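You operate a simulated robot arm through the tools that you are given. There is no shell and no other tool.

You run a simulated two-armed robot. Do the job below in one go: nothing can be reset, and whatever is moved stays where it is left.

## Task
Bend the cable under the 2 N weight till it breaks and set the log knob to the count.
Fine: red knob tight first.
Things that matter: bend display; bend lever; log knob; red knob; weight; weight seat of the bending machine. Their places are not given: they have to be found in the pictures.

It is judged by the outcome, as a careful person would: the job done as asked, and still so three seconds after it is handed in. It fails if anything else is knocked over, pushed out of place, dropped, spilled or broken.

## Robot
Two 6-joint arms with fingered hands on one trunk that stands fixed in place. Base frame: the origin is at the foot of the trunk, x ahead of it, y to its left, z up. Readings come in mm, rad, newtons and seconds.
The left shoulder is at [50, 170, 1010], the right one opposite. With the tool pointing down near the work surface each hand reaches from about 500 to 780 mm from the base axis, measured 20 degrees to its own side. Payload 3.5 kg a hand.
The TCP of each hand is the grasp point between the finger pads, 26 mm short of the fingertips. In the tool frame z runs along the fingers and y along their closing line. The gripper opens to 132 mm. The gripper's body begins 73 mm behind the TCP. The gripper is a hand of 3 fingers: y runs from the thumb to the fingers, the wrist lies at [0, 0, -234] in the tool frame, and closing takes about 1.5 s.
Orientation is told as [roll, pitch, yaw] about the base's x, y, z axes, in that order, counted from this pose: with the fingers straight down and closing along the base's y, the tool's x points along the base's -x, its y along +y and its z along -z.

## Interface
- The arms move only by the tool step_arm. It takes "left_series", "right_series" or both (then of equal length, played together; a hand with none holds still); each is a list that holds one entry, the list of rows, each a list of 7 numbers: the shift along the base's x, y, z in mm, then the turn, a rotation vector about the base's x, y, z in rad, then the gripper command, from -1 (fully open) to 1 (shut), values between in proportion. In form: [[[x, y, z, ax, ay, az, fingers], ...]]. A call has 1 to 20 rows; each row shifts and turns the commanded pose from where the row before left it. Rows are played at 5 a second. More than 50 mm and 0.15 rad between two rows, or a gripper value outside its range, and nothing of the call is played. A pose out of reach is approached as far as the arm can. The call stops where the force on the tool passes 40 N (or 10 N more than at its start, if that is more) or the arm is blocked; 0.2 s more then pass. Each finger travels about 108 mm/s and halts on what it meets, pressing with about 26 N; the grip force reading is that of the motor and also rises with nothing between the fingers. The clock runs only during rows and for 0.2 s after the last one: add rows that do not move to give the fingers time. It gives the time, the measured TCP pose, the force on the tool (base axes), the opening and the grip force at its end, in the units of the frame above (readings bear some noise), with the torque about the TCP (base axes, N m) and any sound that the robot's microphone picked up.
- Cameras (640 x 400 px; columns grow to the right, rows downward): "scene" is now at [22.9, -19.7, 1613.3]; the picture's right is [-0.28, -0.96, 0.00], its down [-0.73, 0.21, -0.65] and it looks along [0.62, -0.18, -0.76] (base axes); focal length 357 px, centre (320, 200). "left" rides on the left gripper at [-62, 3, -92] in its tool frame; the picture's right is [-0.05, -1.00, 0.00], its down [0.83, -0.04, -0.56] and it looks along [0.55, -0.03, 0.83] (tool axes); focal length 230 px, centre (320, 200). "right" rides on the right gripper at [62, 3, -92] in its tool frame; the picture's right is [-0.05, 1.00, 0.00], its down [-0.83, -0.04, -0.56] and it looks along [-0.55, -0.03, 0.83] (tool axes); focal length 230 px, centre (320, 200).
- camera(camera): a new picture of that camera. The clock stands still meanwhile.
- slide_trunk(by): slides the trunk up (or, below 0, down) by that many mm; the arms and the scene camera ride with it, the base frame stays. It gives what a move gives, with no picture.
- preshape(shape, hand): the hand has 3 fingers and takes this shape, open, in about a second: jaw (thumb against the fingers, like two jaws); tri (thumb and two fingers); tip (a fingertip pinch); poke (one finger out to press); point (the index stretched); flat (the hand flat); cup (the hand cupped); fist (a fist). The gripper value then closes the fingers along that shape, each until it touches; the sizes above hold for jaw. It gives what a move gives, with no picture.
- head_to(pan, tilt): turns the head with the scene camera to pan (to the left, within 1.501 rad either way) and tilt (down, from -0.506 to 1.204), counted from straight ahead of the robot. It gives what a move gives.
- probe_pixels(camera, pixels): for up to 12 pixels [column, row] of the newest picture of that camera ("zoom" is the newest enlarged one), the place [x, y, z] in the base frame of the surface seen there, good to about 2 mm, but the place of the scene camera against the robot may be out by one fixed shift of up to 25 mm in any direction. The clock stands still meanwhile.
- zoom(camera, box): a new picture of the part [left, top, right, bottom] of that camera's present view, enlarged. The clock stands still meanwhile.
- close_job(): hands the job in; it is judged then, once.

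Leave the grippers open and the arms clear of the work at the hand-in unless told otherwise.

The tools are called after "Request:" as name(argument=value, ...) on one line, values as JSON. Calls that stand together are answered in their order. step_arm: Moves the arms, as the interface text tells. Its arguments: {"type":"object","properties":{"left_series":{"type":"array","items":{"type":"array","items":{"type":"array","items":{"type":"number"}}}},"right_series":{"type":"array","items":{"type":"array","items":{"type":"array","items":{"type":"number"}}}}},"required":[]} The other tools are called the same way: slide_trunk (by) slides the trunk up or down; preshape (shape, hand) gives the hand a shape; head_to (pan, tilt) turns the head that bears the scene camera; camera (camera) takes a picture; probe_pixels (camera, pixels) gives the place of the surface under pixels of a picture; zoom (camera, box) takes an enlarged picture of a part of a camera's view; close_job () hands the job in.

At the start:

```text
time: 0.0
left_eef_pos: [647.8, 155.3, 1152.4]
left_tool_rot: [0.002, -0.002, 0.0]
left_force: [-0.6, -0.3, 0.3]
left_ft_torque: [0.04, -0.03, 0.02]
left_width: 132.1
left_grip_force: 0.1
left_shape: jaw
right_eef_pos: [571.2, -347.4, 1132.8]
right_tool_rot: [0.0, 0.001, 0.001]
right_force: [-0.5, -0.6, 0.0]
right_ft_torque: [0.02, 0.01, -0.02]
right_width: 132.1
right_grip_force: 0.0
right_shape: jaw
trunk travel left (down, up): [-625.0, 85.0]
head pan, tilt: [-0.286, 0.866]
```

scene: 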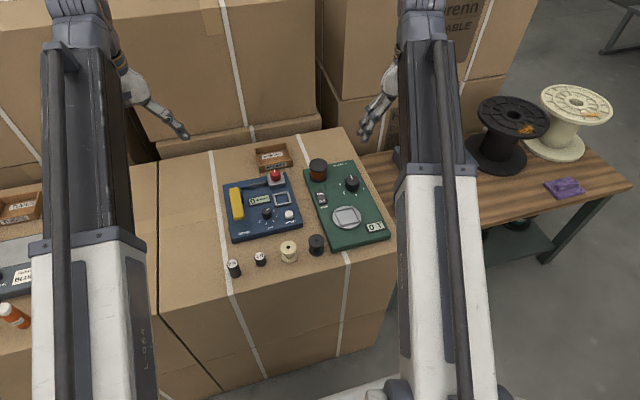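
right: 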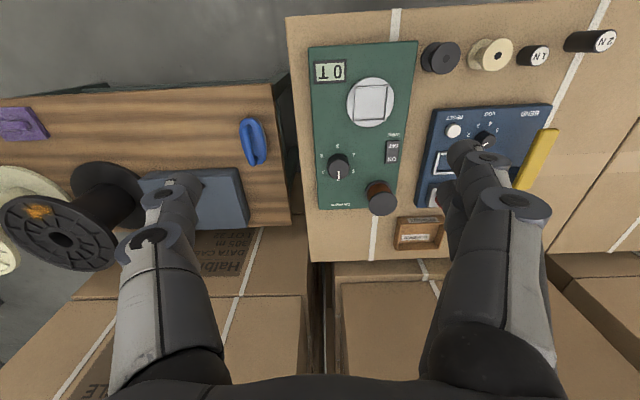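
left: 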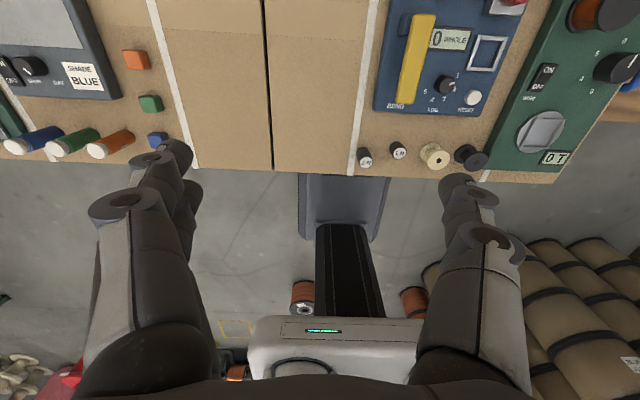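

I see a blue panel (the bending machine) with a yellow bar, a display, a red knob, a square seat, a small dial and a white button. I'll take closer pictures before doing anything.

Request:
zoom(camera="scene", box=[210, 140, 400, 285])

Request:
zoom(camera="left", box=[350, 0, 560, 180])

Request:
zoom(camera="right", box=[380, 20, 640, 260])

```text
2.76 times, centred on (305, 212) of scene
```

zoom: 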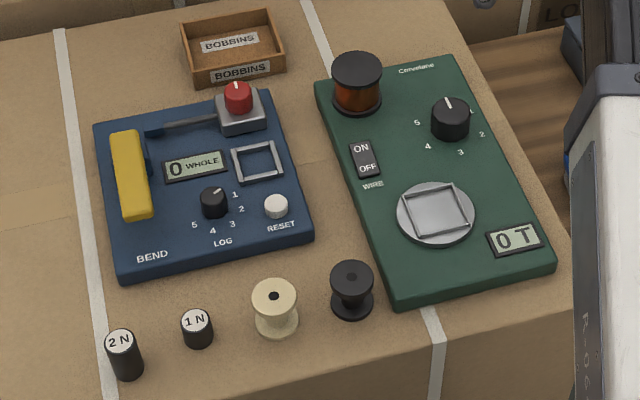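

```text
2.22 times, centred on (455, 90) of left
```

zoom: 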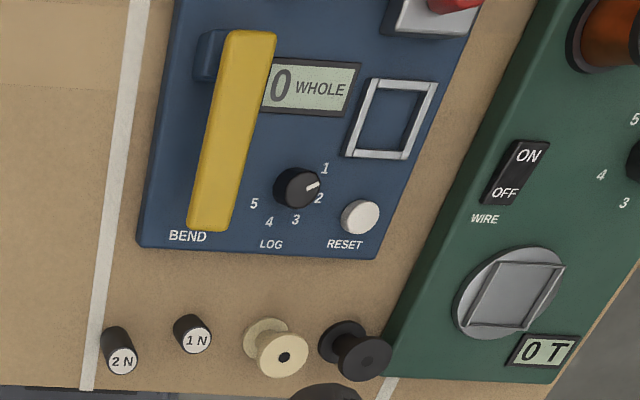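

```text
1.67 times, centred on (510, 140) of right
```

zoom: 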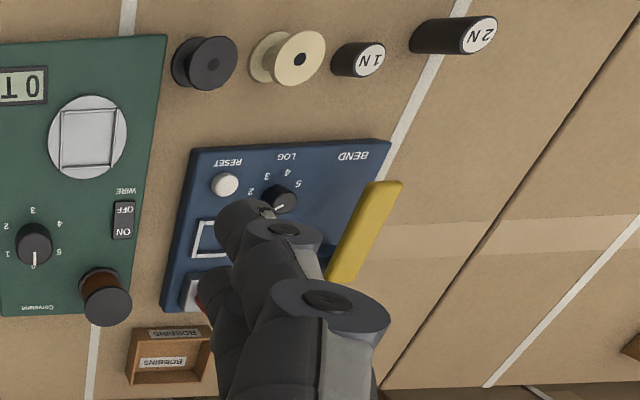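

The bending machine is the blue panel, with its parts in view. I'll zoom in more on each one and measure positions.

Request:
zoom(camera="scene", box=[220, 160, 310, 216])

Request:
zoom(camera="scene", box=[215, 190, 315, 252])

Request:
zoom(camera="scene", box=[215, 230, 335, 290])

Request:
probe_pixels(camera="scene", pixels=[[233, 262], [236, 273], [261, 254], [276, 172], [266, 212], [289, 212], [283, 198], [237, 203], [229, 240], [300, 225], [226, 183], [289, 173]])

```text
7.11 times, centred on (265, 188) of scene
```

zoom: 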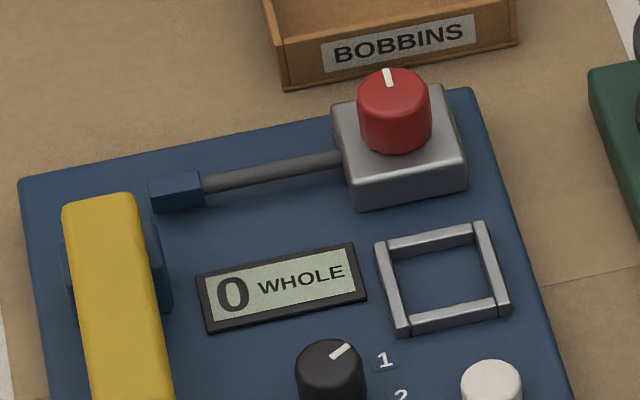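

```text
6.40 times, centred on (265, 221) of scene
```

zoom: 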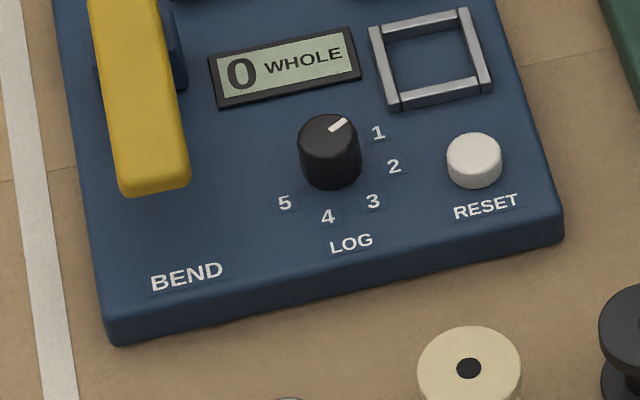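

```text
5.33 times, centred on (275, 260) of scene
```

zoom: 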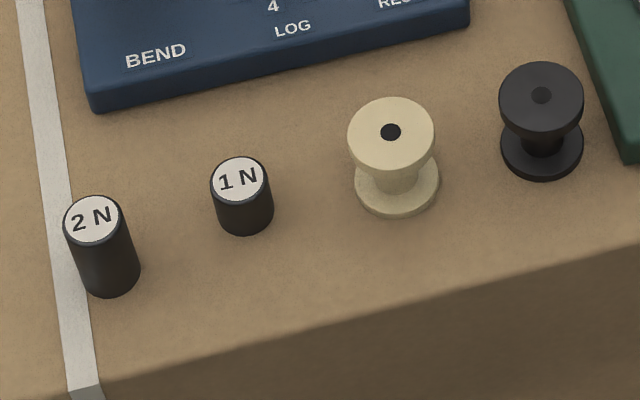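

```text
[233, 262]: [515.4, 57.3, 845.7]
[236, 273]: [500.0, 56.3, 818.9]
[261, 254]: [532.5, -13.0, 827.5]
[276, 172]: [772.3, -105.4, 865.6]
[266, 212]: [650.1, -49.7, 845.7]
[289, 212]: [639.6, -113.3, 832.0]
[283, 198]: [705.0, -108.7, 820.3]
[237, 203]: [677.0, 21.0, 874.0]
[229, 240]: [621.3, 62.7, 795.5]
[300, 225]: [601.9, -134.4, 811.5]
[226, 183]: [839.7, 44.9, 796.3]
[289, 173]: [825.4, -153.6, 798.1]
```

The scene camera can be out by a fixed shift, so I'll measure with the left wrist camera, which sees the whole blue panel.

Request:
zoom(camera="left", box=[350, 0, 560, 131])

Request:
probe_pixels(camera="left", pixels=[[366, 161], [363, 153], [399, 153], [428, 20], [406, 97], [446, 84], [473, 97], [488, 52], [510, 2], [500, 12], [450, 38], [378, 106]])

```text
3.05 times, centred on (455, 66) of left
```

zoom: 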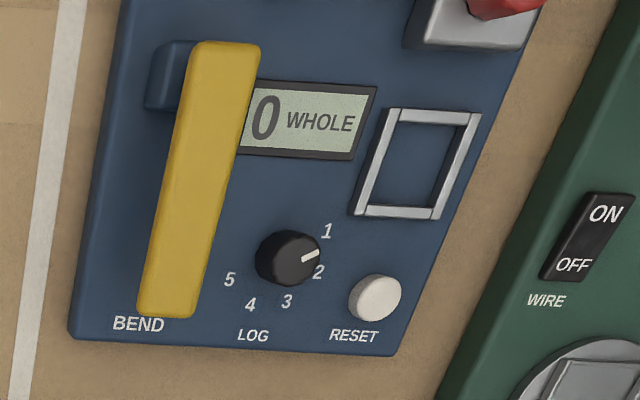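

```text
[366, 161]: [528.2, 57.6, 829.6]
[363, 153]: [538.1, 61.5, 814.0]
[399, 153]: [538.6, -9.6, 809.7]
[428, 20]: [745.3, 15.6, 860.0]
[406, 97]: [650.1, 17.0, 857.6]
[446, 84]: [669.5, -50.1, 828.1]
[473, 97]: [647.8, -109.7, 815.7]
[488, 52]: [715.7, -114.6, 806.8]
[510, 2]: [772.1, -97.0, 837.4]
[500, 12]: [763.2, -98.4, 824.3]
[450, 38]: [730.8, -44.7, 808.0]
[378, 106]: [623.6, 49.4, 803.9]
```

The left camera gives the machine's layout: panel top z≈805, lever z≈858, log knob near (669,-50), reset near (648,-110), seat near (714,-113), red knob near (775,-100). Next I'll move the right hand back and inward, high above everything, so its forward-looking camera shows the machine clearly.

Request:
step_arm(right_series=[[[-23, 30, 0, 0, 0, 0, -1], [-23, 30, 0, 0, 0, 0, -1], [-23, 30, 0, 0, 0, 0, -1], [-22, 32, 0, 0, 0, 0, -1], [0, 0, 0, 0, 0, 0, -1]]])

Request:
camera(camera="right")

Request:
camera(camera="scene")

```text
time: 1.2
left_eef_pos: [647.0, 154.3, 1152.8]
left_tool_rot: [0.001, -0.002, 0.001]
left_force: [-0.6, 0.1, 0.6]
left_ft_torque: [0.0, 0.03, 0.01]
left_width: 132.1
left_grip_force: 0.0
left_shape: jaw
right_eef_pos: [487.6, -227.3, 1116.0]
right_tool_rot: [0.0, -0.005, 0.0]
right_force: [-1.2, -0.1, 0.0]
right_ft_torque: [-0.05, 0.01, 0.02]
right_width: 132.0
right_grip_force: 0.0
right_shape: jaw
right hand out of reach, approached as far as the arm can: row 3, 4
trunk travel left (down, up): [-625.0, 85.0]
head pan, tilt: [-0.286, 0.866]
```

```text
taken
```

right: 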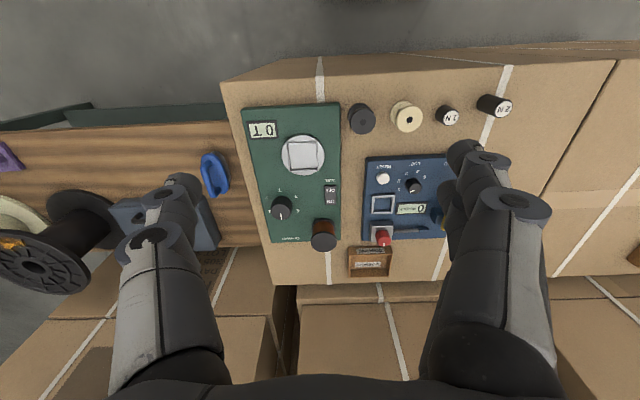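

```text
taken
```

scene: 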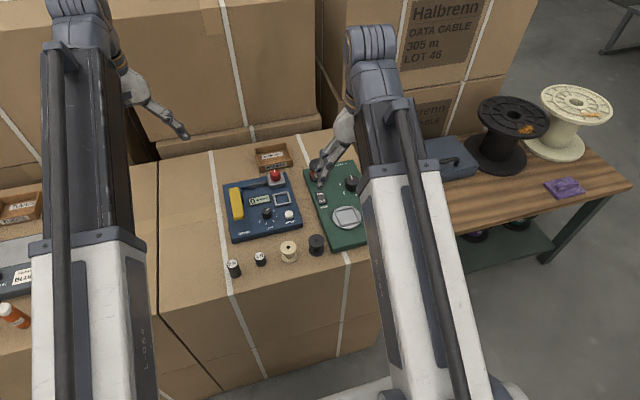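

The red knob shows at about (383,236) in the right picture. I'll zoom in there and probe it, plus the clamp, seat and lever.

Request:
zoom(camera="right", box=[345, 140, 473, 250])

Request:
probe_pixels(camera="right", pixels=[[384, 241], [383, 234], [396, 232], [381, 203], [413, 186], [383, 178], [411, 209], [502, 106], [322, 243], [370, 262], [324, 190], [373, 200]])

```text
3.64 times, centred on (409, 195) of right
```

zoom: 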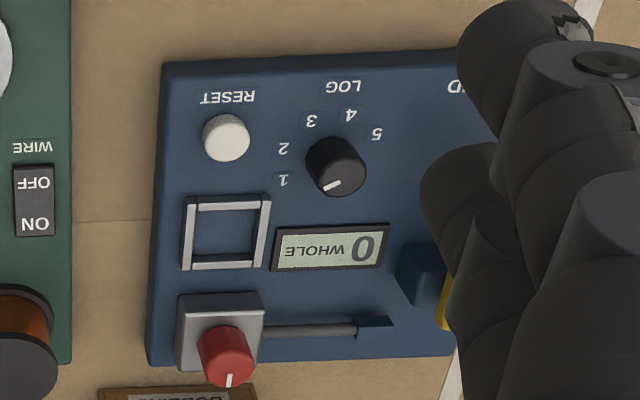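

```text
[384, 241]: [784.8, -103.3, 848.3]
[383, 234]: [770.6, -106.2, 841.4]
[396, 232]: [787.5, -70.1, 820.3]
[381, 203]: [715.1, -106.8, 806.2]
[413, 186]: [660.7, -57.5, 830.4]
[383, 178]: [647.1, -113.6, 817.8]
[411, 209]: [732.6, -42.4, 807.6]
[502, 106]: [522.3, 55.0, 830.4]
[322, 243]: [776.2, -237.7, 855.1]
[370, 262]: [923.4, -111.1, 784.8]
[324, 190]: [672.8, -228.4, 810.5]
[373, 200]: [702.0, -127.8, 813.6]
```

The right camera puts the red knob's top near (785,-103,848) and the 2 N weight's top near (522,55,830). The log knob's mark sits before 1. I'll lower the left hand some, keeping it well above the lever, so the left camera shows the dial and lever closer.

Request:
step_arm(left_series=[[[0, -18, -33, 0, 0, 0, -1], [0, -18, -33, 0, 0, 0, -1], [0, -18, -33, 0, 0, 0, -1], [0, -18, -33, 0, 0, 0, -1], [0, 0, 0, 0, 0, 0, -1]]])

Request:
camera(camera="left")

```text
time: 2.4
left_eef_pos: [647.8, 82.5, 1021.0]
left_tool_rot: [0.002, -0.002, 0.001]
left_force: [-0.9, 0.1, 1.2]
left_ft_torque: [0.0, 0.0, -0.04]
left_width: 131.7
left_grip_force: 0.0
left_shape: jaw
right_eef_pos: [489.4, -228.2, 1116.2]
right_tool_rot: [-0.001, -0.005, 0.001]
right_force: [-0.3, -0.1, 0.0]
right_ft_torque: [-0.01, 0.01, -0.02]
right_width: 131.7
right_grip_force: 0.0
right_shape: jaw
trunk travel left (down, up): [-625.0, 85.0]
head pan, tilt: [-0.286, 0.866]
```

```text
taken
```

left: 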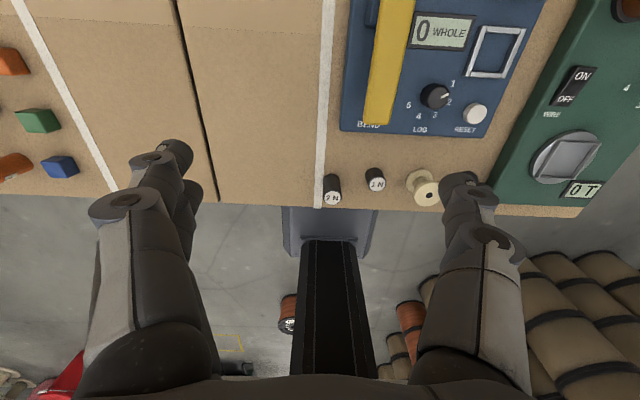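

Now the dial is in view at about (435,97). I'll zoom onto the lever, dial and weights, then probe the zoomed picture.

Request:
zoom(camera="left", box=[335, 0, 535, 140])

Request:
probe_pixels(camera="left", pixels=[[453, 84], [450, 102], [435, 115], [419, 117], [408, 105], [433, 92], [377, 121], [396, 20], [475, 110], [495, 52], [332, 196], [332, 180]])

Request:
zoom(camera="left", box=[390, 60, 490, 140])

```text
2.86 times, centred on (435, 70) of left
```

zoom: 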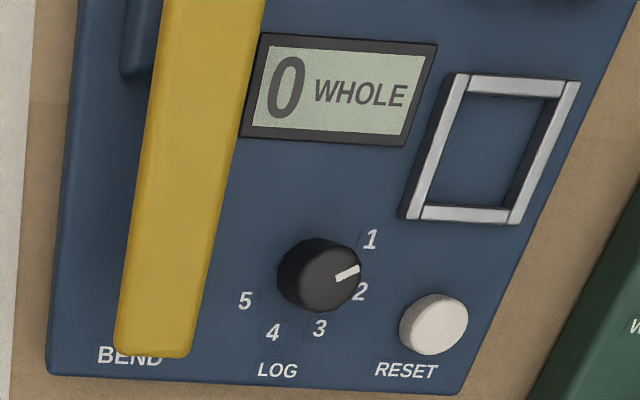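

```text
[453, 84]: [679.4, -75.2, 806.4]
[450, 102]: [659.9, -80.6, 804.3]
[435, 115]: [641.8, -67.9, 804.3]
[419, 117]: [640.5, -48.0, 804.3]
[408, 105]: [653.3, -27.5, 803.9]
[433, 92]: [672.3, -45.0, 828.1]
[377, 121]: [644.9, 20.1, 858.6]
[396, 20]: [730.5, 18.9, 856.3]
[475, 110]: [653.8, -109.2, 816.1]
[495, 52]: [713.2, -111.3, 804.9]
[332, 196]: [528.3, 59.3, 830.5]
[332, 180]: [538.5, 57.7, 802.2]
```

```text
5.00 times, centred on (440, 100) of left
```

zoom: 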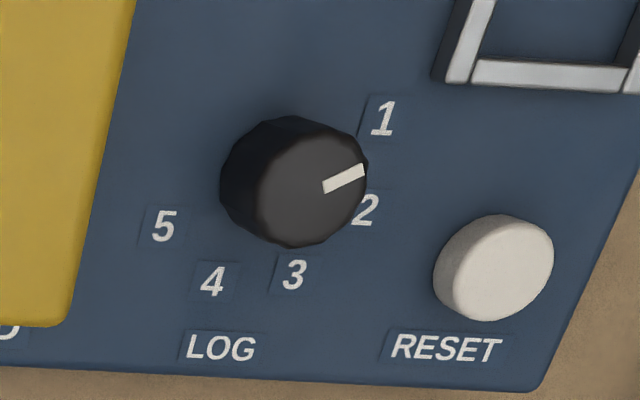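

I'll probe the dial mark, knob edges and digits directly in this enlarged picture to get the dial angles.

Request:
probe_pixels(camera="zoom", pixels=[[326, 186], [361, 170], [268, 195], [320, 136], [305, 238], [360, 200], [383, 118], [365, 210], [293, 274], [212, 281], [164, 226], [497, 262]])

Request:
zoom(camera="left", box=[340, 0, 440, 62])

```text
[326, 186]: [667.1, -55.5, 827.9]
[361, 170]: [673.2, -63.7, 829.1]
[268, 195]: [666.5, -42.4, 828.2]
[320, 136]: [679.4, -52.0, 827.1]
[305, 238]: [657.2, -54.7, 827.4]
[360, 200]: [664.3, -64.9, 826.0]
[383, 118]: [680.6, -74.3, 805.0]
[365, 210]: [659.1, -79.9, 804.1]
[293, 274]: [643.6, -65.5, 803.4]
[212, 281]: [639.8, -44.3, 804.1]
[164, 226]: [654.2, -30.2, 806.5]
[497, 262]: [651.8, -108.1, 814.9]
```

```text
6.40 times, centred on (390, 31) of left
```

zoom: 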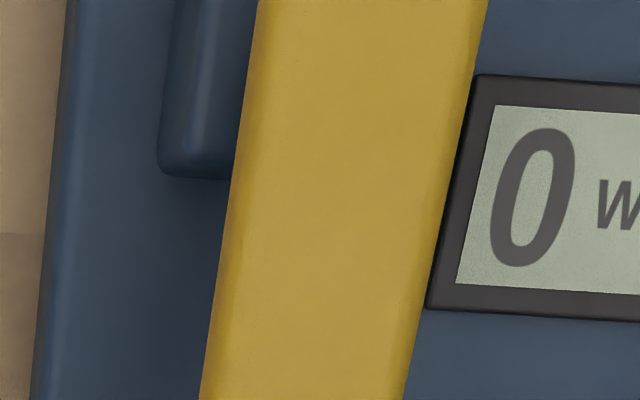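

Dial: knob centre ≈ (668,-54), top z≈828, mark at about 53° clockwise from straight ahead. The digits look about 45° apart. I'll check all of this later from straight above.

The red knob comes first. I'll move the left hand aside and bring the right hand high over the red knob at (783,-104), narrowing the fingers a little.

Request:
step_arm(left_series=[[[0, 15, 12, 0, 0, 0, -1], [0, 15, 12, 0, 0, 0, -1], [0, 15, 12, 0, 0, 0, -1], [0, 15, 12, 0, 0, 0, -1], [0, 15, 12, 0, 0, 0, -1], [0, 15, 12, 0, 0, 0, -1], [0, 15, 12, 0, 0, 0, -1], [0, 15, 12, 0, 0, 0, -1], [0, 0, 0, 0, 0, 0, -1]]], right_series=[[[36, 14, -18, 0, 0, 0, -0.5], [36, 14, -18, 0, 0, 0, -0.2], [36, 14, -18, 0, 0, 0, -0.2], [36, 14, -18, 0, 0, 0, -0.2], [36, 14, -18, 0, 0, 0, -0.2], [36, 14, -18, 0, 0, 0, -0.2], [36, 14, -18, 0, 0, 0, -0.2], [36, 14, -18, 0, 0, 0, -0.2], [0, 0, 0, 0, 0, 0, -0.2]]])

Request:
camera(camera="right")

Request:
camera(camera="scene")

```text
time: 4.4
left_eef_pos: [647.2, 202.3, 1117.4]
left_tool_rot: [0.0, -0.002, 0.0]
left_force: [-0.4, 0.3, 0.1]
left_ft_torque: [-0.02, 0.02, 0.04]
left_width: 131.5
left_grip_force: 0.0
left_shape: jaw
right_eef_pos: [742.5, -117.0, 970.2]
right_tool_rot: [-0.001, -0.003, -0.001]
right_force: [0.0, 0.0, -0.1]
right_ft_torque: [0.0, 0.02, -0.03]
right_width: 79.7
right_grip_force: 0.1
right_shape: jaw
right hand out of reach, approached as far as the arm can: row 8
trunk travel left (down, up): [-625.0, 85.0]
head pan, tilt: [-0.286, 0.866]
```

```text
taken
```

right: 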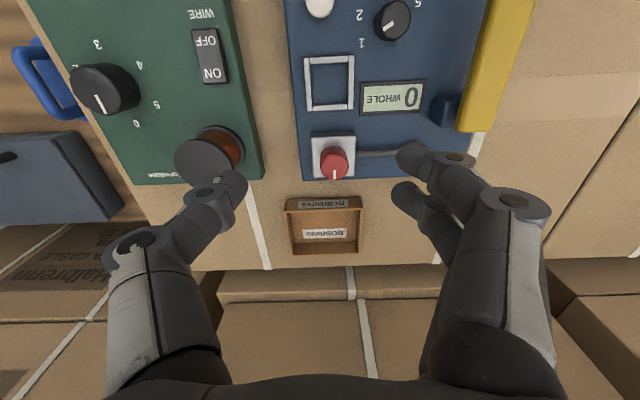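

```text
taken
```

scene: 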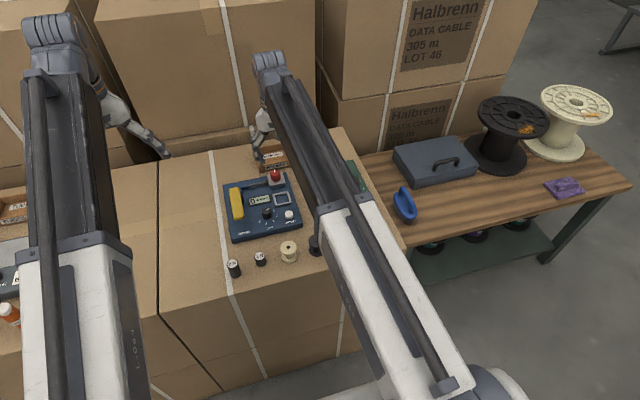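

The right arm's reach ends near x=742 with the tool vertical, so I'll tilt the fingers slightly forward for the knob. It shows at about (333,162) in the right picture; I'll zoom in and probe it.

Request:
zoom(camera="right", box=[285, 40, 445, 200])

Request:
probe_pixels(camera="right", pixels=[[334, 176], [334, 170], [328, 175], [345, 172], [334, 150], [316, 140], [352, 140], [320, 176], [360, 154], [395, 152], [330, 83], [325, 205]])

```text
2.50 times, centred on (365, 120) of right
```

zoom: 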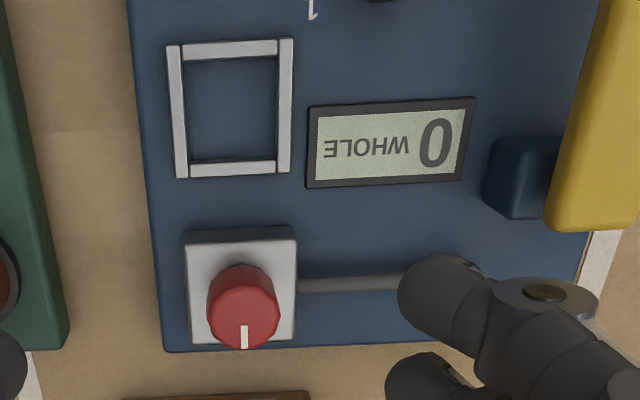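

```text
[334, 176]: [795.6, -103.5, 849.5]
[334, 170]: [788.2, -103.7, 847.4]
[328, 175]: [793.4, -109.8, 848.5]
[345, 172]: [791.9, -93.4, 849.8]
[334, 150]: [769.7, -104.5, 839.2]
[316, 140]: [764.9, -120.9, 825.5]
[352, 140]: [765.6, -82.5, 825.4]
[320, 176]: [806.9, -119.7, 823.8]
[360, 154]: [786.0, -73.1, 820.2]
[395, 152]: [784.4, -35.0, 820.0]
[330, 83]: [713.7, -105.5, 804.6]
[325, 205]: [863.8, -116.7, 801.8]
```

Red knob: axis about (784,-103), top z≈849, sitting on a block with its top at z≈825. A thin cable runs from the block toward +y at z≈820. I'll tilt the right hand 0.2 rad so the fingers point forward, and see where it settles.

Request:
step_arm(right_series=[[[0, 0, 0, 0, -0.1, 0, -0.2], [0, 0, 0, 0, -0.1, 0, -0.2], [0, 0, 0, 0, 0, 0, -0.2]]])

```text
time: 5.2
left_eef_pos: [646.7, 201.9, 1115.9]
left_tool_rot: [0.001, -0.001, -0.001]
left_force: [0.1, 0.3, -0.2]
left_ft_torque: [0.0, -0.04, -0.02]
left_width: 132.0
left_grip_force: 0.1
left_shape: jaw
right_eef_pos: [742.5, -119.1, 970.0]
right_tool_rot: [-0.001, -0.201, 0.003]
right_force: [0.5, -0.3, 0.2]
right_ft_torque: [0.03, 0.02, -0.02]
right_width: 79.7
right_grip_force: 0.0
right_shape: jaw
trunk travel left (down, up): [-625.0, 85.0]
head pan, tilt: [-0.286, 0.866]
```

The commanded pose follows the actual one, so there's no hidden offset. Next I twist the hand +0.6 rad about its own axis, to leave room for a clockwise stroke, and move over the knob at z≈905.

Request:
step_arm(right_series=[[[10, 4, -16, -0.0298, 0, 0.147, -0.2], [10, 4, -16, -0.0298, 0, 0.147, -0.2], [10, 4, -16, -0.0298, 0, 0.147, -0.2], [11.5, 4, -17, -0.0298, 0, 0.147, -0.2], [0, 0, 0, 0, 0, 0, -0.2]]])

Request:
camera(camera="right")

```text
time: 6.4
left_eef_pos: [648.0, 201.6, 1116.6]
left_tool_rot: [0.002, -0.002, 0.0]
left_force: [0.3, 0.1, 0.7]
left_ft_torque: [0.0, -0.01, -0.02]
left_width: 132.1
left_grip_force: 0.1
left_shape: jaw
right_eef_pos: [782.9, -102.1, 904.1]
right_tool_rot: [-0.117, -0.162, 0.613]
right_force: [-0.5, -0.2, 0.5]
right_ft_torque: [-0.01, 0.02, 0.03]
right_width: 79.8
right_grip_force: 0.0
right_shape: jaw
trunk travel left (down, up): [-625.0, 85.0]
head pan, tilt: [-0.286, 0.866]
```

```text
taken
```

right: 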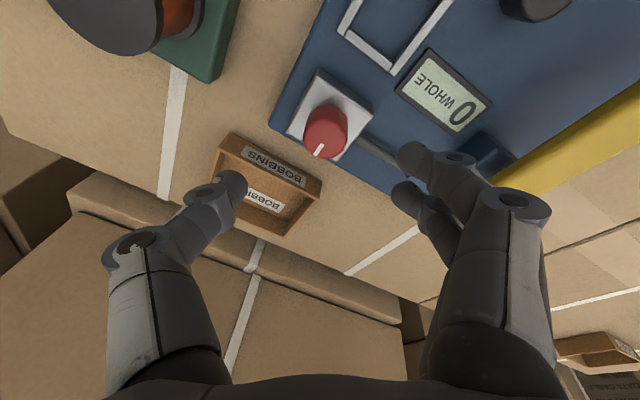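

The knob is between the open fingers, at about (325,130). I'll probe its edges once more from this near view.

Request:
zoom(camera="right", box=[275, 60, 395, 180])

Request:
probe_pixels(camera="right", pixels=[[327, 138], [308, 138], [346, 138], [320, 150], [330, 115], [307, 150], [347, 152], [327, 156], [375, 150], [370, 105], [320, 73], [290, 125]])

```text
3.33 times, centred on (335, 120) of right
```

zoom: 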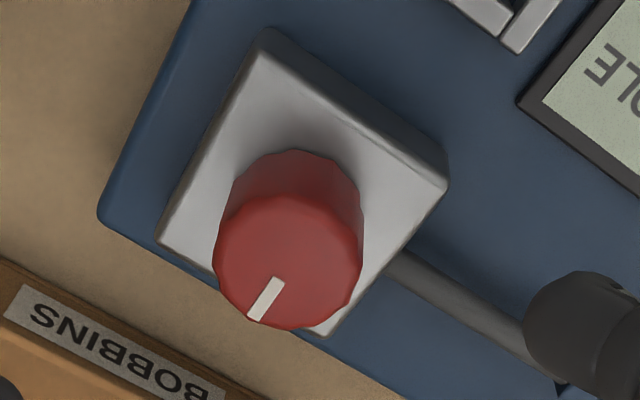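

```text
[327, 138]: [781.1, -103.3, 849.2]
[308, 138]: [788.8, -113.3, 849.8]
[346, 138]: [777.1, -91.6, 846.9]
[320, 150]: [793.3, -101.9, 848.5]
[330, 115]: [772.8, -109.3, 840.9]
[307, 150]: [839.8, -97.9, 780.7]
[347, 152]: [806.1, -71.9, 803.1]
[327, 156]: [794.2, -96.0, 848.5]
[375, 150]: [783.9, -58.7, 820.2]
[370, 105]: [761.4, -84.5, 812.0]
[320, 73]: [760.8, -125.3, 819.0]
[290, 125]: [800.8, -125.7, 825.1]
```

The knob axis is about (782.5,-103). I'll lower the TCP to z≈860, so the fingertips are near 834 and clear of the block at 825, then close on the knob.

Request:
step_arm(right_series=[[[0, -0.5, -15, 0, 0, 0, -0.2], [0, -0.5, -15, 0, 0, 0, -0.2], [0, 0, -14, 0, 0, 0, -0.2], [0, 0, 0, 0, 0, 0, 0.2], [0, 0, 0, 0, 0, 0, 0.6], [0, 0, 0, 0, 0, 0, 1], [0, 0, 0, 0, 0, 0, 1], [0, 0, 0, 0, 0, 0, 1], [0, 0, 0, 0, 0, 0, 1]]])

Request:
camera(camera="right")

```text
time: 8.4
left_eef_pos: [647.2, 201.7, 1117.6]
left_tool_rot: [0.0, -0.002, -0.001]
left_force: [-0.2, -0.1, 0.3]
left_ft_torque: [-0.02, 0.03, -0.02]
left_width: 132.2
left_grip_force: 0.1
left_shape: jaw
right_eef_pos: [783.0, -102.6, 860.6]
right_tool_rot: [-0.114, -0.164, 0.61]
right_force: [1.5, 1.5, -2.7]
right_ft_torque: [0.02, 0.03, 0.01]
right_width: 19.5
right_grip_force: 25.9
right_shape: jaw
trunk travel left (down, up): [-625.0, 85.0]
head pan, tilt: [-0.286, 0.866]
```

```text
taken
```

right: 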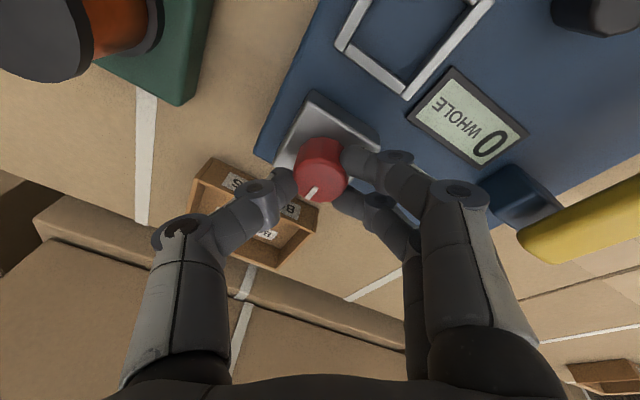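

The knob is gripped (force 25.9 N). I'll turn clockwise seen from above, 0.5 rad first, watching the torque and sound.

Request:
step_arm(right_series=[[[0, 0, 0, 0, 0, -0.12, 1], [0, 0, 0, 0, 0, -0.12, 1], [0, 0, 0, 0, 0, -0.12, 1], [0, 0, 0, 0, 0, -0.12, 1], [0, 0, 0, 0, 0, 0, 1]]])

Request:
camera(camera="right")

```text
time: 9.6
left_eef_pos: [650.1, 202.5, 1114.9]
left_tool_rot: [0.001, 0.0, -0.001]
left_force: [0.0, -0.2, 0.3]
left_ft_torque: [-0.01, -0.02, -0.01]
left_width: 131.8
left_grip_force: 0.1
left_shape: jaw
right_eef_pos: [784.2, -103.6, 861.5]
right_tool_rot: [-0.114, -0.171, 0.129]
right_force: [23.5, 2.6, -2.2]
right_ft_torque: [0.19, -0.4, 0.01]
right_width: 19.3
right_grip_force: 26.5
right_shape: jaw
trunk travel left (down, up): [-625.0, 85.0]
head pan, tilt: [-0.286, 0.866]
```

```text
taken
```

right: 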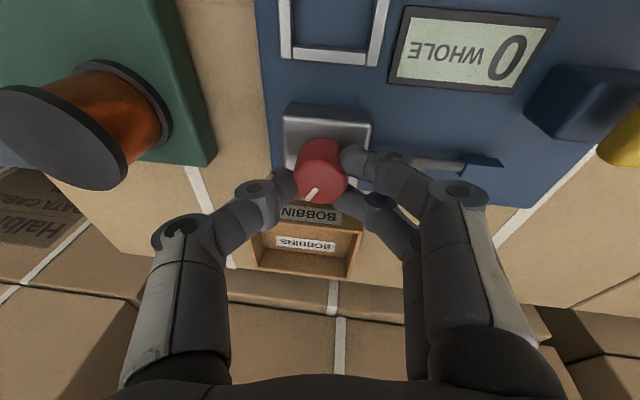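

The knob turned with the hand: its mark stayed put relative to the fingers. There's almost no twist torque, so it isn't tight yet. A side force of 23 N in +x has built up, so I'll shift about 1 mm that way to relieve it and keep turning.

Request:
step_arm(right_series=[[[1, 0, 0, 0, 0, 0, 1], [0.3, 0, 0, 0, 0, -0.1, 1], [0.3, 0, 0, 0, 0, -0.1, 1], [0, 0, 0, 0, 0, 0, 1]]])

```text
time: 10.3
left_eef_pos: [648.8, 201.5, 1115.0]
left_tool_rot: [0.001, 0.001, 0.0]
left_force: [-0.4, -0.4, 0.2]
left_ft_torque: [-0.03, 0.02, -0.01]
left_width: 131.8
left_grip_force: 0.0
left_shape: jaw
right_eef_pos: [782.5, -102.6, 861.9]
right_tool_rot: [-0.109, -0.185, -0.016]
right_force: [20.7, 1.1, -8.7]
right_ft_torque: [0.16, -0.27, 0.04]
right_width: 18.9
right_grip_force: 25.9
right_shape: jaw
right hand out of reach, approached as far as the arm can: row 1, 2, 3
trunk travel left (down, up): [-625.0, 85.0]
head pan, tilt: [-0.286, 0.866]
stopped in row 3 (right hand): the force on the tool passed its limit at 42 N (the readings are from after the stop); the commanded pose is now the measured one
```

The force limit stopped the call because this pose is at the edge of reach. The z torque was only 0.04, so the knob isn't at its stop. I'll release, lift, and re-orient with more forward tilt (0.35 rad), aimed so the tilt faces straight ahead at mid-stroke.

Request:
step_arm(right_series=[[[0, 0, 0, 0, 0, 0, 0.4], [0, 0, 0, 0, 0, 0, -0.2], [0, 0, 0, 0, 0, 0, -0.2], [-1, 0, 22, 0, 0, 0, -0.2], [-1, 0, 22, 0, 0, 0, -0.2], [0, 0, 0, 0.107, 0, 0.02, -0.2], [0, 0, 0, 0, -0.083, 0, -0.2], [0, 0, 0, 0, -0.082, 0, -0.2], [0, 0, 0, 0, 0, 0.143, -0.2], [0, 0, 0, 0, 0, 0.143, -0.2], [0, 0, 0, 0, 0, 0.143, -0.2], [0, 0, 0, 0, 0, 0.143, -0.2], [0, 0, 0, 0, 0, 0.143, -0.2], [0, 0, 0, 0, 0, 0, -0.2]]])

Request:
camera(camera="right")

```text
time: 13.3
left_eef_pos: [648.1, 202.6, 1116.6]
left_tool_rot: [0.0, -0.003, 0.0]
left_force: [-0.4, 0.5, 0.5]
left_ft_torque: [-0.05, -0.02, -0.04]
left_width: 131.5
left_grip_force: 0.0
left_shape: jaw
right_eef_pos: [778.0, -104.5, 906.9]
right_tool_rot: [-0.001, -0.347, 0.701]
right_force: [0.5, -1.0, -0.5]
right_ft_torque: [-0.03, 0.0, 0.02]
right_width: 78.6
right_grip_force: 0.0
right_shape: jaw
trunk travel left (down, up): [-625.0, 85.0]
head pan, tilt: [-0.286, 0.866]
```

```text
taken
```

right: 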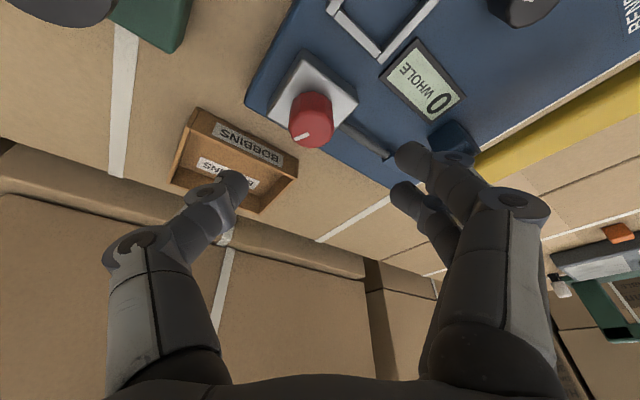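

The knob kept its new angle. I'll probe its top to line up again.

Request:
probe_pixels(camera="right", pixels=[[312, 134], [296, 132], [328, 134], [312, 142], [297, 138], [306, 135], [311, 128]])

Request:
zoom(camera="right", box=[260, 60, 380, 180])

```text
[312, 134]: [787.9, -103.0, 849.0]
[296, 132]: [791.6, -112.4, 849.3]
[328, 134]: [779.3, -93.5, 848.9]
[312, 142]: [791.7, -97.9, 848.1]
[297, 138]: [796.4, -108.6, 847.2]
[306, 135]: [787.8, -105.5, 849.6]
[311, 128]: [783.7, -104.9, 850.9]
```

```text
3.33 times, centred on (320, 120) of right
```

zoom: 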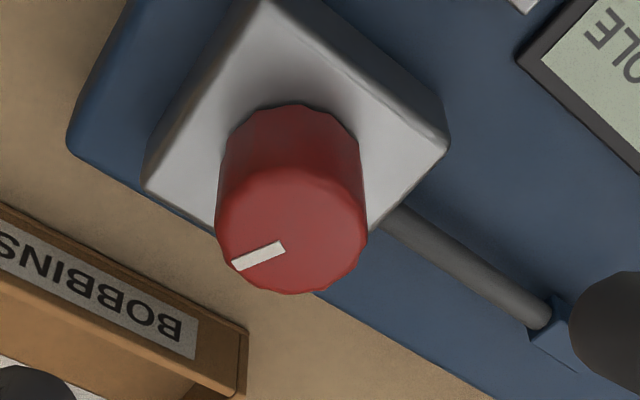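

Axis again near (784,-103.5). I'll descend with the pads centred on the knob, close, and turn 0.56 rad clockwise around the knob's axis.

Request:
step_arm(right_series=[[[1, -1, -16, 0, 0, 0, -0.2], [1, -0.9, -16, 0, 0, 0, -0.2], [0.5, 0, -14, 0, 0, 0, -0.2], [0, 0, 0, 0, 0, 0, 0.2], [0, 0, 0, 0, 0, 0, 0.6], [0, 0, 0, 0, 0, 0, 1], [0, 0, 0, 0, 0, 0, 1], [0, 0, 0, 0, 0, 0, 1], [0, 0, 0, 0, 0, 0, 1]]])

Request:
step_arm(right_series=[[[-0.37, 0.51, 0, 0, 0, -0.14, 1], [-0.3, 0.56, 0, 0, 0, -0.14, 1], [-0.2, 0.59, 0, 0, 0, -0.14, 1], [-0.13, 0.62, 0, 0, 0, -0.14, 1], [0, 0, 0, 0, 0, 0, 1]]])

Request:
camera(camera="right")

```text
time: 15.3
left_eef_pos: [648.7, 202.2, 1118.2]
left_tool_rot: [-0.001, -0.001, 0.002]
left_force: [-0.2, 0.5, -0.4]
left_ft_torque: [-0.03, -0.01, -0.01]
left_width: 131.9
left_grip_force: 0.0
left_shape: jaw
right_eef_pos: [782.2, -105.2, 860.1]
right_tool_rot: [0.001, -0.343, 0.701]
right_force: [2.1, 0.5, -1.8]
right_ft_torque: [-0.02, -0.04, 0.04]
right_width: 19.8
right_grip_force: 26.4
right_shape: jaw
trunk travel left (down, up): [-625.0, 85.0]
head pan, tilt: [-0.286, 0.866]
```

```text
time: 16.5
left_eef_pos: [647.6, 202.3, 1116.0]
left_tool_rot: [0.0, -0.001, 0.0]
left_force: [-0.2, 0.3, 0.2]
left_ft_torque: [0.0, 0.0, 0.01]
left_width: 132.3
left_grip_force: 0.2
left_shape: jaw
right_eef_pos: [780.1, -103.7, 861.2]
right_tool_rot: [0.0, -0.345, 0.139]
right_force: [8.7, 0.1, -0.9]
right_ft_torque: [0.03, -0.1, 0.01]
right_width: 19.6
right_grip_force: 26.5
right_shape: jaw
trunk travel left (down, up): [-625.0, 85.0]
head pan, tilt: [-0.286, 0.866]
```

```text
taken
```

right: 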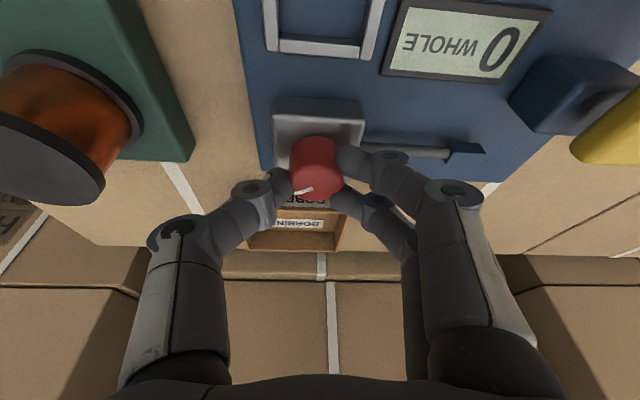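

It's turning smoothly with low force (8.7 N, twist 0.01). I'll carry on clockwise for the rest of the stroke.

Request:
step_arm(right_series=[[[0.3, 0.63, 0, 0, 0, -0.14, 1], [0.2, 0.63, 0, 0, 0, -0.14, 1], [0.2, 0.62, 0, 0, 0, -0.14, 1], [0.2, 0.59, 0, 0, 0, -0.14, 1], [0.3, 0.56, 0, 0, 0, -0.14, 1], [0, 0, 0, 0, 0, 0, 1]]])

Request:
camera(camera="right")

```text
time: 17.9
left_eef_pos: [647.4, 202.9, 1115.8]
left_tool_rot: [0.002, -0.001, 0.0]
left_force: [0.4, -0.3, 0.5]
left_ft_torque: [-0.02, 0.0, 0.0]
left_width: 132.3
left_grip_force: 0.0
left_shape: jaw
right_eef_pos: [781.0, -99.2, 860.1]
right_tool_rot: [-0.002, -0.344, -0.562]
right_force: [10.5, -3.2, 0.5]
right_ft_torque: [-0.03, -0.18, 0.47]
right_width: 19.5
right_grip_force: 26.2
right_shape: jaw
trunk travel left (down, up): [-625.0, 85.0]
head pan, tilt: [-0.286, 0.866]
```

```text
taken
```

right: 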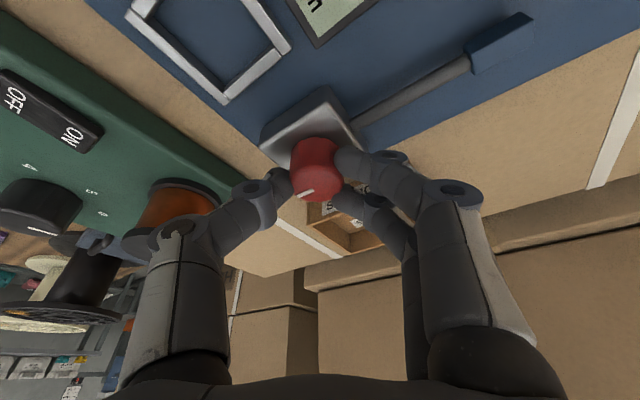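

Twist torque rose to 0.47 N·m, so the knob is now resisting. I'll nudge slightly further to confirm it's at its tight stop.

Request:
step_arm(right_series=[[[0.2, 0.3, 0, 0, 0, -0.06, 1], [0.2, 0.3, 0, 0, 0, -0.06, 1], [0, 0, 0, 0, 0, 0, 1]]])

Request:
zoom(camera="right", box=[250, 80, 400, 220])

```text
time: 18.7
left_eef_pos: [647.3, 202.8, 1116.1]
left_tool_rot: [0.001, 0.0, 0.0]
left_force: [-0.1, 0.0, 0.5]
left_ft_torque: [-0.03, 0.0, 0.0]
left_width: 131.9
left_grip_force: 0.0
left_shape: jaw
right_eef_pos: [781.6, -100.0, 860.1]
right_tool_rot: [-0.002, -0.344, -0.681]
right_force: [5.0, -1.2, -0.1]
right_ft_torque: [0.0, -0.06, 0.33]
right_width: 19.6
right_grip_force: 25.6
right_shape: jaw
trunk travel left (down, up): [-625.0, 85.0]
head pan, tilt: [-0.286, 0.866]
```

```text
2.86 times, centred on (325, 150) of right
```

zoom: 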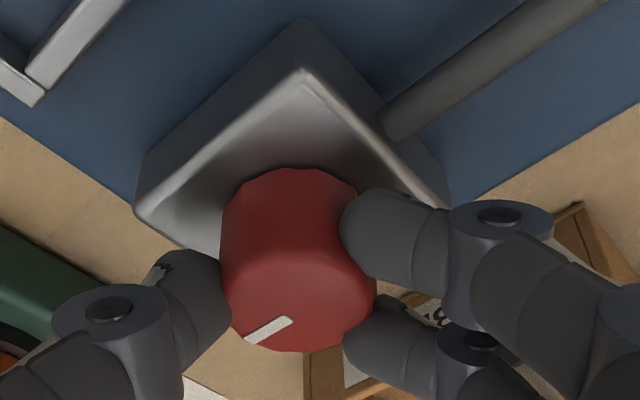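

The hand turned further, but the mark slipped slightly relative to the fingers and the torque stayed around 0.3–0.5. That fits the knob being at its stop. I'll release, lift, and check the mark.

Request:
step_arm(right_series=[[[0, 0, 0, 0, 0, 0, 0.4], [0, 0, 0, 0, 0, 0, -0.2], [0, 0, 0, 0, 0, 0, -0.2], [-1, 0, 22, 0, 0, 0, -0.2], [-1, 0, 22, 0, 0, 0, -0.2], [0, 0, 0, 0, 0, 0, -0.2]]])

Request:
camera(camera="right")

Request:
zoom(camera="scene", box=[220, 155, 310, 215])

```text
time: 20.1
left_eef_pos: [646.9, 202.0, 1117.0]
left_tool_rot: [-0.001, -0.002, -0.002]
left_force: [0.5, -0.1, -0.4]
left_ft_torque: [-0.02, 0.03, 0.0]
left_width: 132.0
left_grip_force: 0.0
left_shape: jaw
right_eef_pos: [779.3, -100.9, 905.2]
right_tool_rot: [-0.002, -0.344, -0.68]
right_force: [-0.2, 0.1, -0.8]
right_ft_torque: [-0.07, 0.01, -0.01]
right_width: 78.5
right_grip_force: 0.0
right_shape: jaw
trunk travel left (down, up): [-625.0, 85.0]
head pan, tilt: [-0.286, 0.866]
```

```text
taken
```

right: 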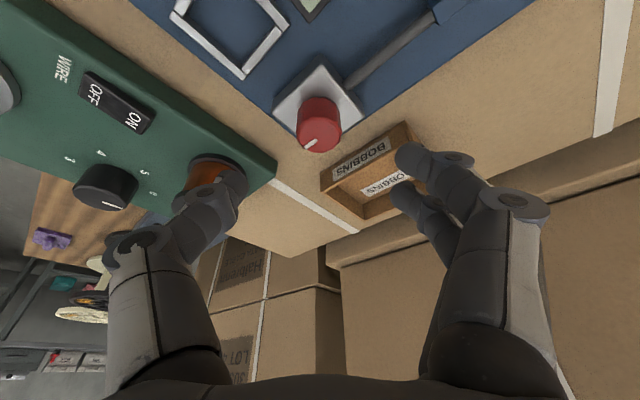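

```text
6.67 times, centred on (265, 185) of scene
```

zoom: 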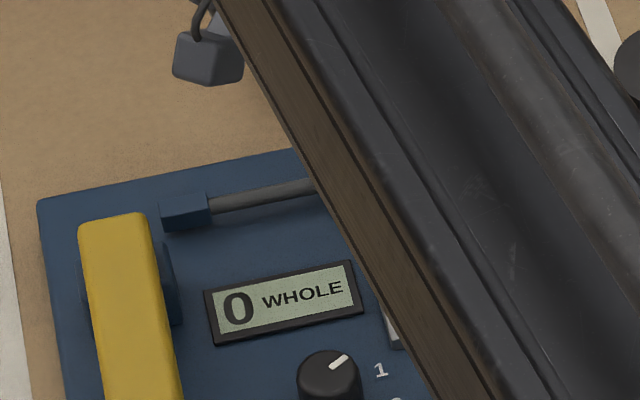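

Now the mark shows at about (310,141) on the knob. I'll zoom in and probe its two ends for the angle.

Request:
zoom(camera="right", box=[270, 70, 370, 170])

Request:
probe_pixels(camera="right", pixels=[[305, 146], [315, 140], [319, 135], [300, 134], [337, 134], [319, 148], [319, 122]])

```text
4.00 times, centred on (320, 120) of right
```

zoom: 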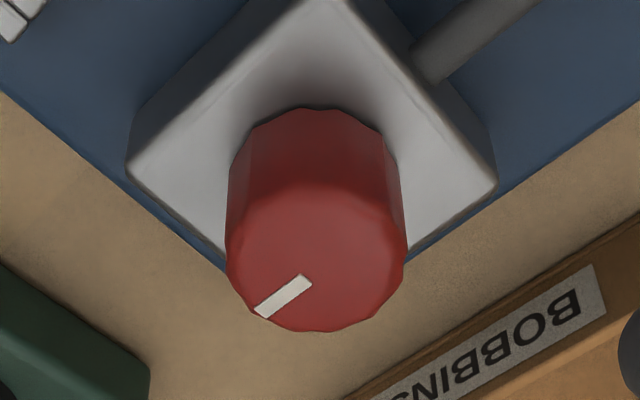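

```text
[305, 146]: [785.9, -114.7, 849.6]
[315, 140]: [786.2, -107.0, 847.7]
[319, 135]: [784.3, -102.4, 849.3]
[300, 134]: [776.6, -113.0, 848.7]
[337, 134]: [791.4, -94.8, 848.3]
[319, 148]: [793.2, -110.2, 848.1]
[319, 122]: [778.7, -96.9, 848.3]
```

The mark now points about 92° clockwise from straight ahead, a clean quarter turn from where it started. It stopped there with clear torque, so the clamp knob is tight.

Next is the 2 N weight. I'll lift the right hand, undo the twist and tilt, and move it back at height.

Request:
step_arm(right_series=[[[-10, 0, 45, 0, 0, 0, -0.2], [-10, 0, 45, 0, 0, 0, -0.2], [-20, 0, 0, 0, 0, 0.136, -0.2], [-20, 0, 0, 0, 0, 0.136, -0.2], [-20, 0, 0, 0, 0, 0.136, -0.2], [-20, 0, 0, 0, 0, 0.136, -0.2], [-20, 0, 0, 0, 0, 0.136, -0.2], [-20, 10, 0, 0, 0.115, 0, 0], [-20, 10, 0, 0, 0.115, 0, 0], [-20, 10, 0, 0, 0.114, 0, 0.1], [0, 0, 0, 0, 0, 0, 0.1]]])

Request:
camera(camera="right")

Request:
camera(camera="left")

```text
time: 22.5
left_eef_pos: [648.3, 202.3, 1116.7]
left_tool_rot: [-0.001, -0.001, 0.0]
left_force: [0.3, -0.2, -0.3]
left_ft_torque: [0.01, 0.03, -0.03]
left_width: 131.9
left_grip_force: 0.1
left_shape: jaw
right_eef_pos: [600.4, -69.6, 995.0]
right_tool_rot: [0.0, -0.001, 0.0]
right_force: [0.0, 0.5, -0.1]
right_ft_torque: [-0.01, -0.01, 0.02]
right_width: 59.9
right_grip_force: 0.0
right_shape: jaw
trunk travel left (down, up): [-625.0, 85.0]
head pan, tilt: [-0.286, 0.866]
```

```text
taken
```

right: 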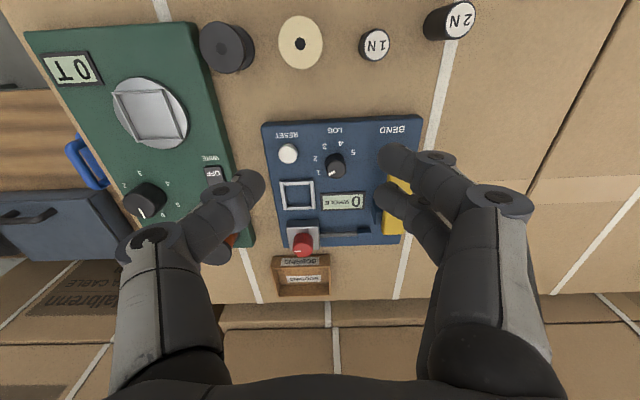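

```text
taken
```

left: 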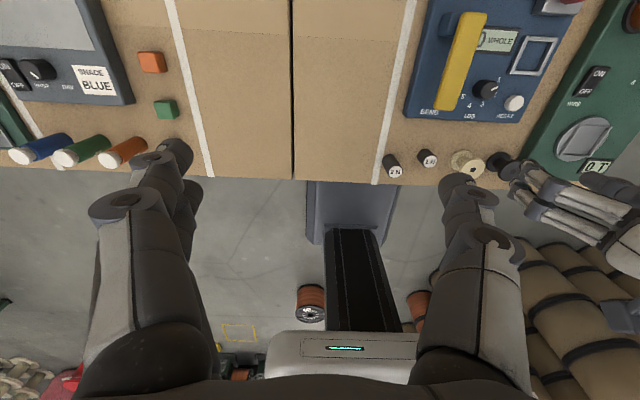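

The 2 N weight's top is at about (460,20) in the right picture. I'll probe it along with the seat corners at (280–317, 180–212).

Request:
zoom(camera="right", box=[400, 0, 500, 62])

Request:
probe_pixels(camera="right", pixels=[[460, 20], [452, 20], [472, 20], [460, 10], [460, 34], [436, 30], [428, 30], [445, 50], [376, 44], [283, 184], [314, 183], [298, 197]])

Request:
zoom(camera="right", box=[255, 130, 355, 262])

```text
6.40 times, centred on (450, 31) of right
```

zoom: 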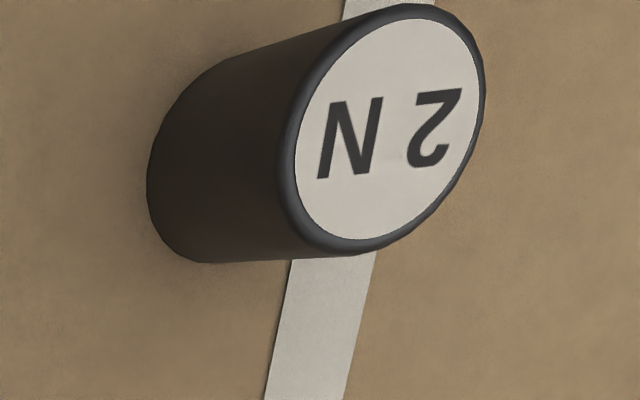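

```text
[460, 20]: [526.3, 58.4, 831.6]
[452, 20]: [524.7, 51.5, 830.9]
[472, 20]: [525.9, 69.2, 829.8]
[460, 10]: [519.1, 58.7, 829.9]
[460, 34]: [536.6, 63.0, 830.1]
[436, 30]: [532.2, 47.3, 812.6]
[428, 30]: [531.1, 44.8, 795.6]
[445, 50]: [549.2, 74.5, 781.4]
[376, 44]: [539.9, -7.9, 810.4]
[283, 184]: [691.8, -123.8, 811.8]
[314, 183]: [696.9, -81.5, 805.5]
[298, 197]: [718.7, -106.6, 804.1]
```

```text
3.03 times, centred on (305, 196) of right
```

zoom: 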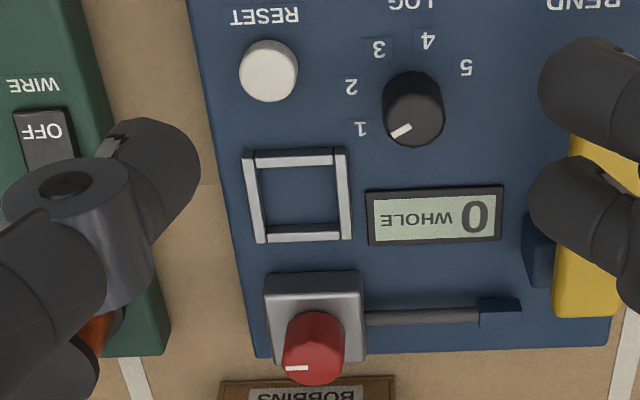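

Weight: centre ≈ (527.5, 59), top z≈830, standing on the carton at z≈781, so about 49 mm tall. Seat centre ≈ (712,-106), floor z≈804, rim z≈813. I'll move the right hand above the weight at z=900.

Request:
step_arm(right_series=[[[-18.2, 32.1, -20, 0, 0, 0, 0.1], [-18.2, 32.1, -20, 0, 0, 0, 0.1], [-18.2, 32.1, -20, 0, 0, 0, 0.1], [-18.3, 32.1, -20, 0, 0, 0, 0.1], [0, 0, -15, 0, 0, 0, 0.1], [0, 0, 0, 0, 0, 0, 0.1]]])

Request:
camera(camera="right")

Request:
camera(camera="scene")

```text
time: 23.9
left_eef_pos: [647.8, 202.6, 1116.7]
left_tool_rot: [0.001, -0.002, 0.0]
left_force: [-0.6, -0.5, -0.5]
left_ft_torque: [0.0, 0.02, 0.0]
left_width: 132.0
left_grip_force: 0.0
left_shape: jaw
right_eef_pos: [525.7, 60.1, 899.9]
right_tool_rot: [0.001, 0.0, 0.0]
right_force: [0.5, -0.8, 0.2]
right_ft_torque: [-0.01, -0.02, -0.02]
right_width: 59.9
right_grip_force: 0.0
right_shape: jaw
trunk travel left (down, up): [-625.0, 85.0]
head pan, tilt: [-0.286, 0.866]
```

```text
taken
```

right: 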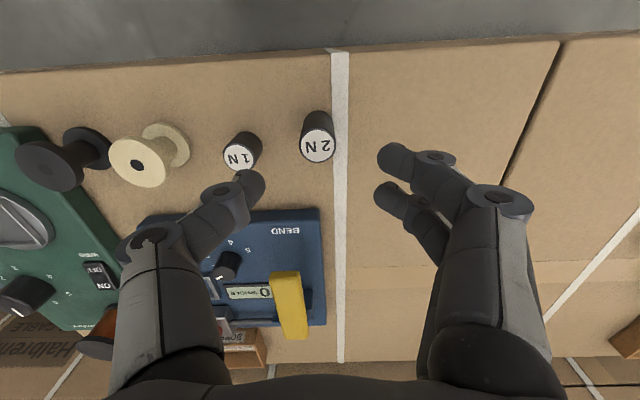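

```text
taken
```

scene: 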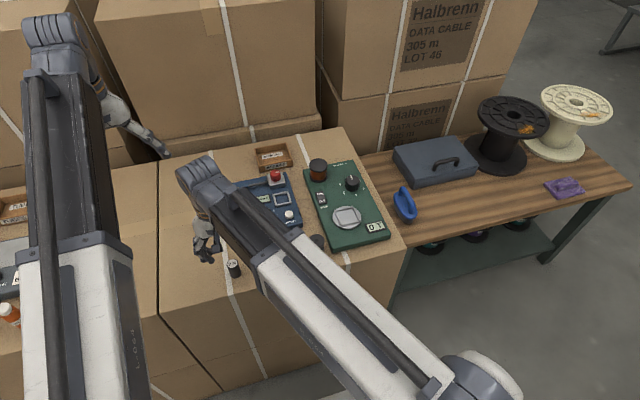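

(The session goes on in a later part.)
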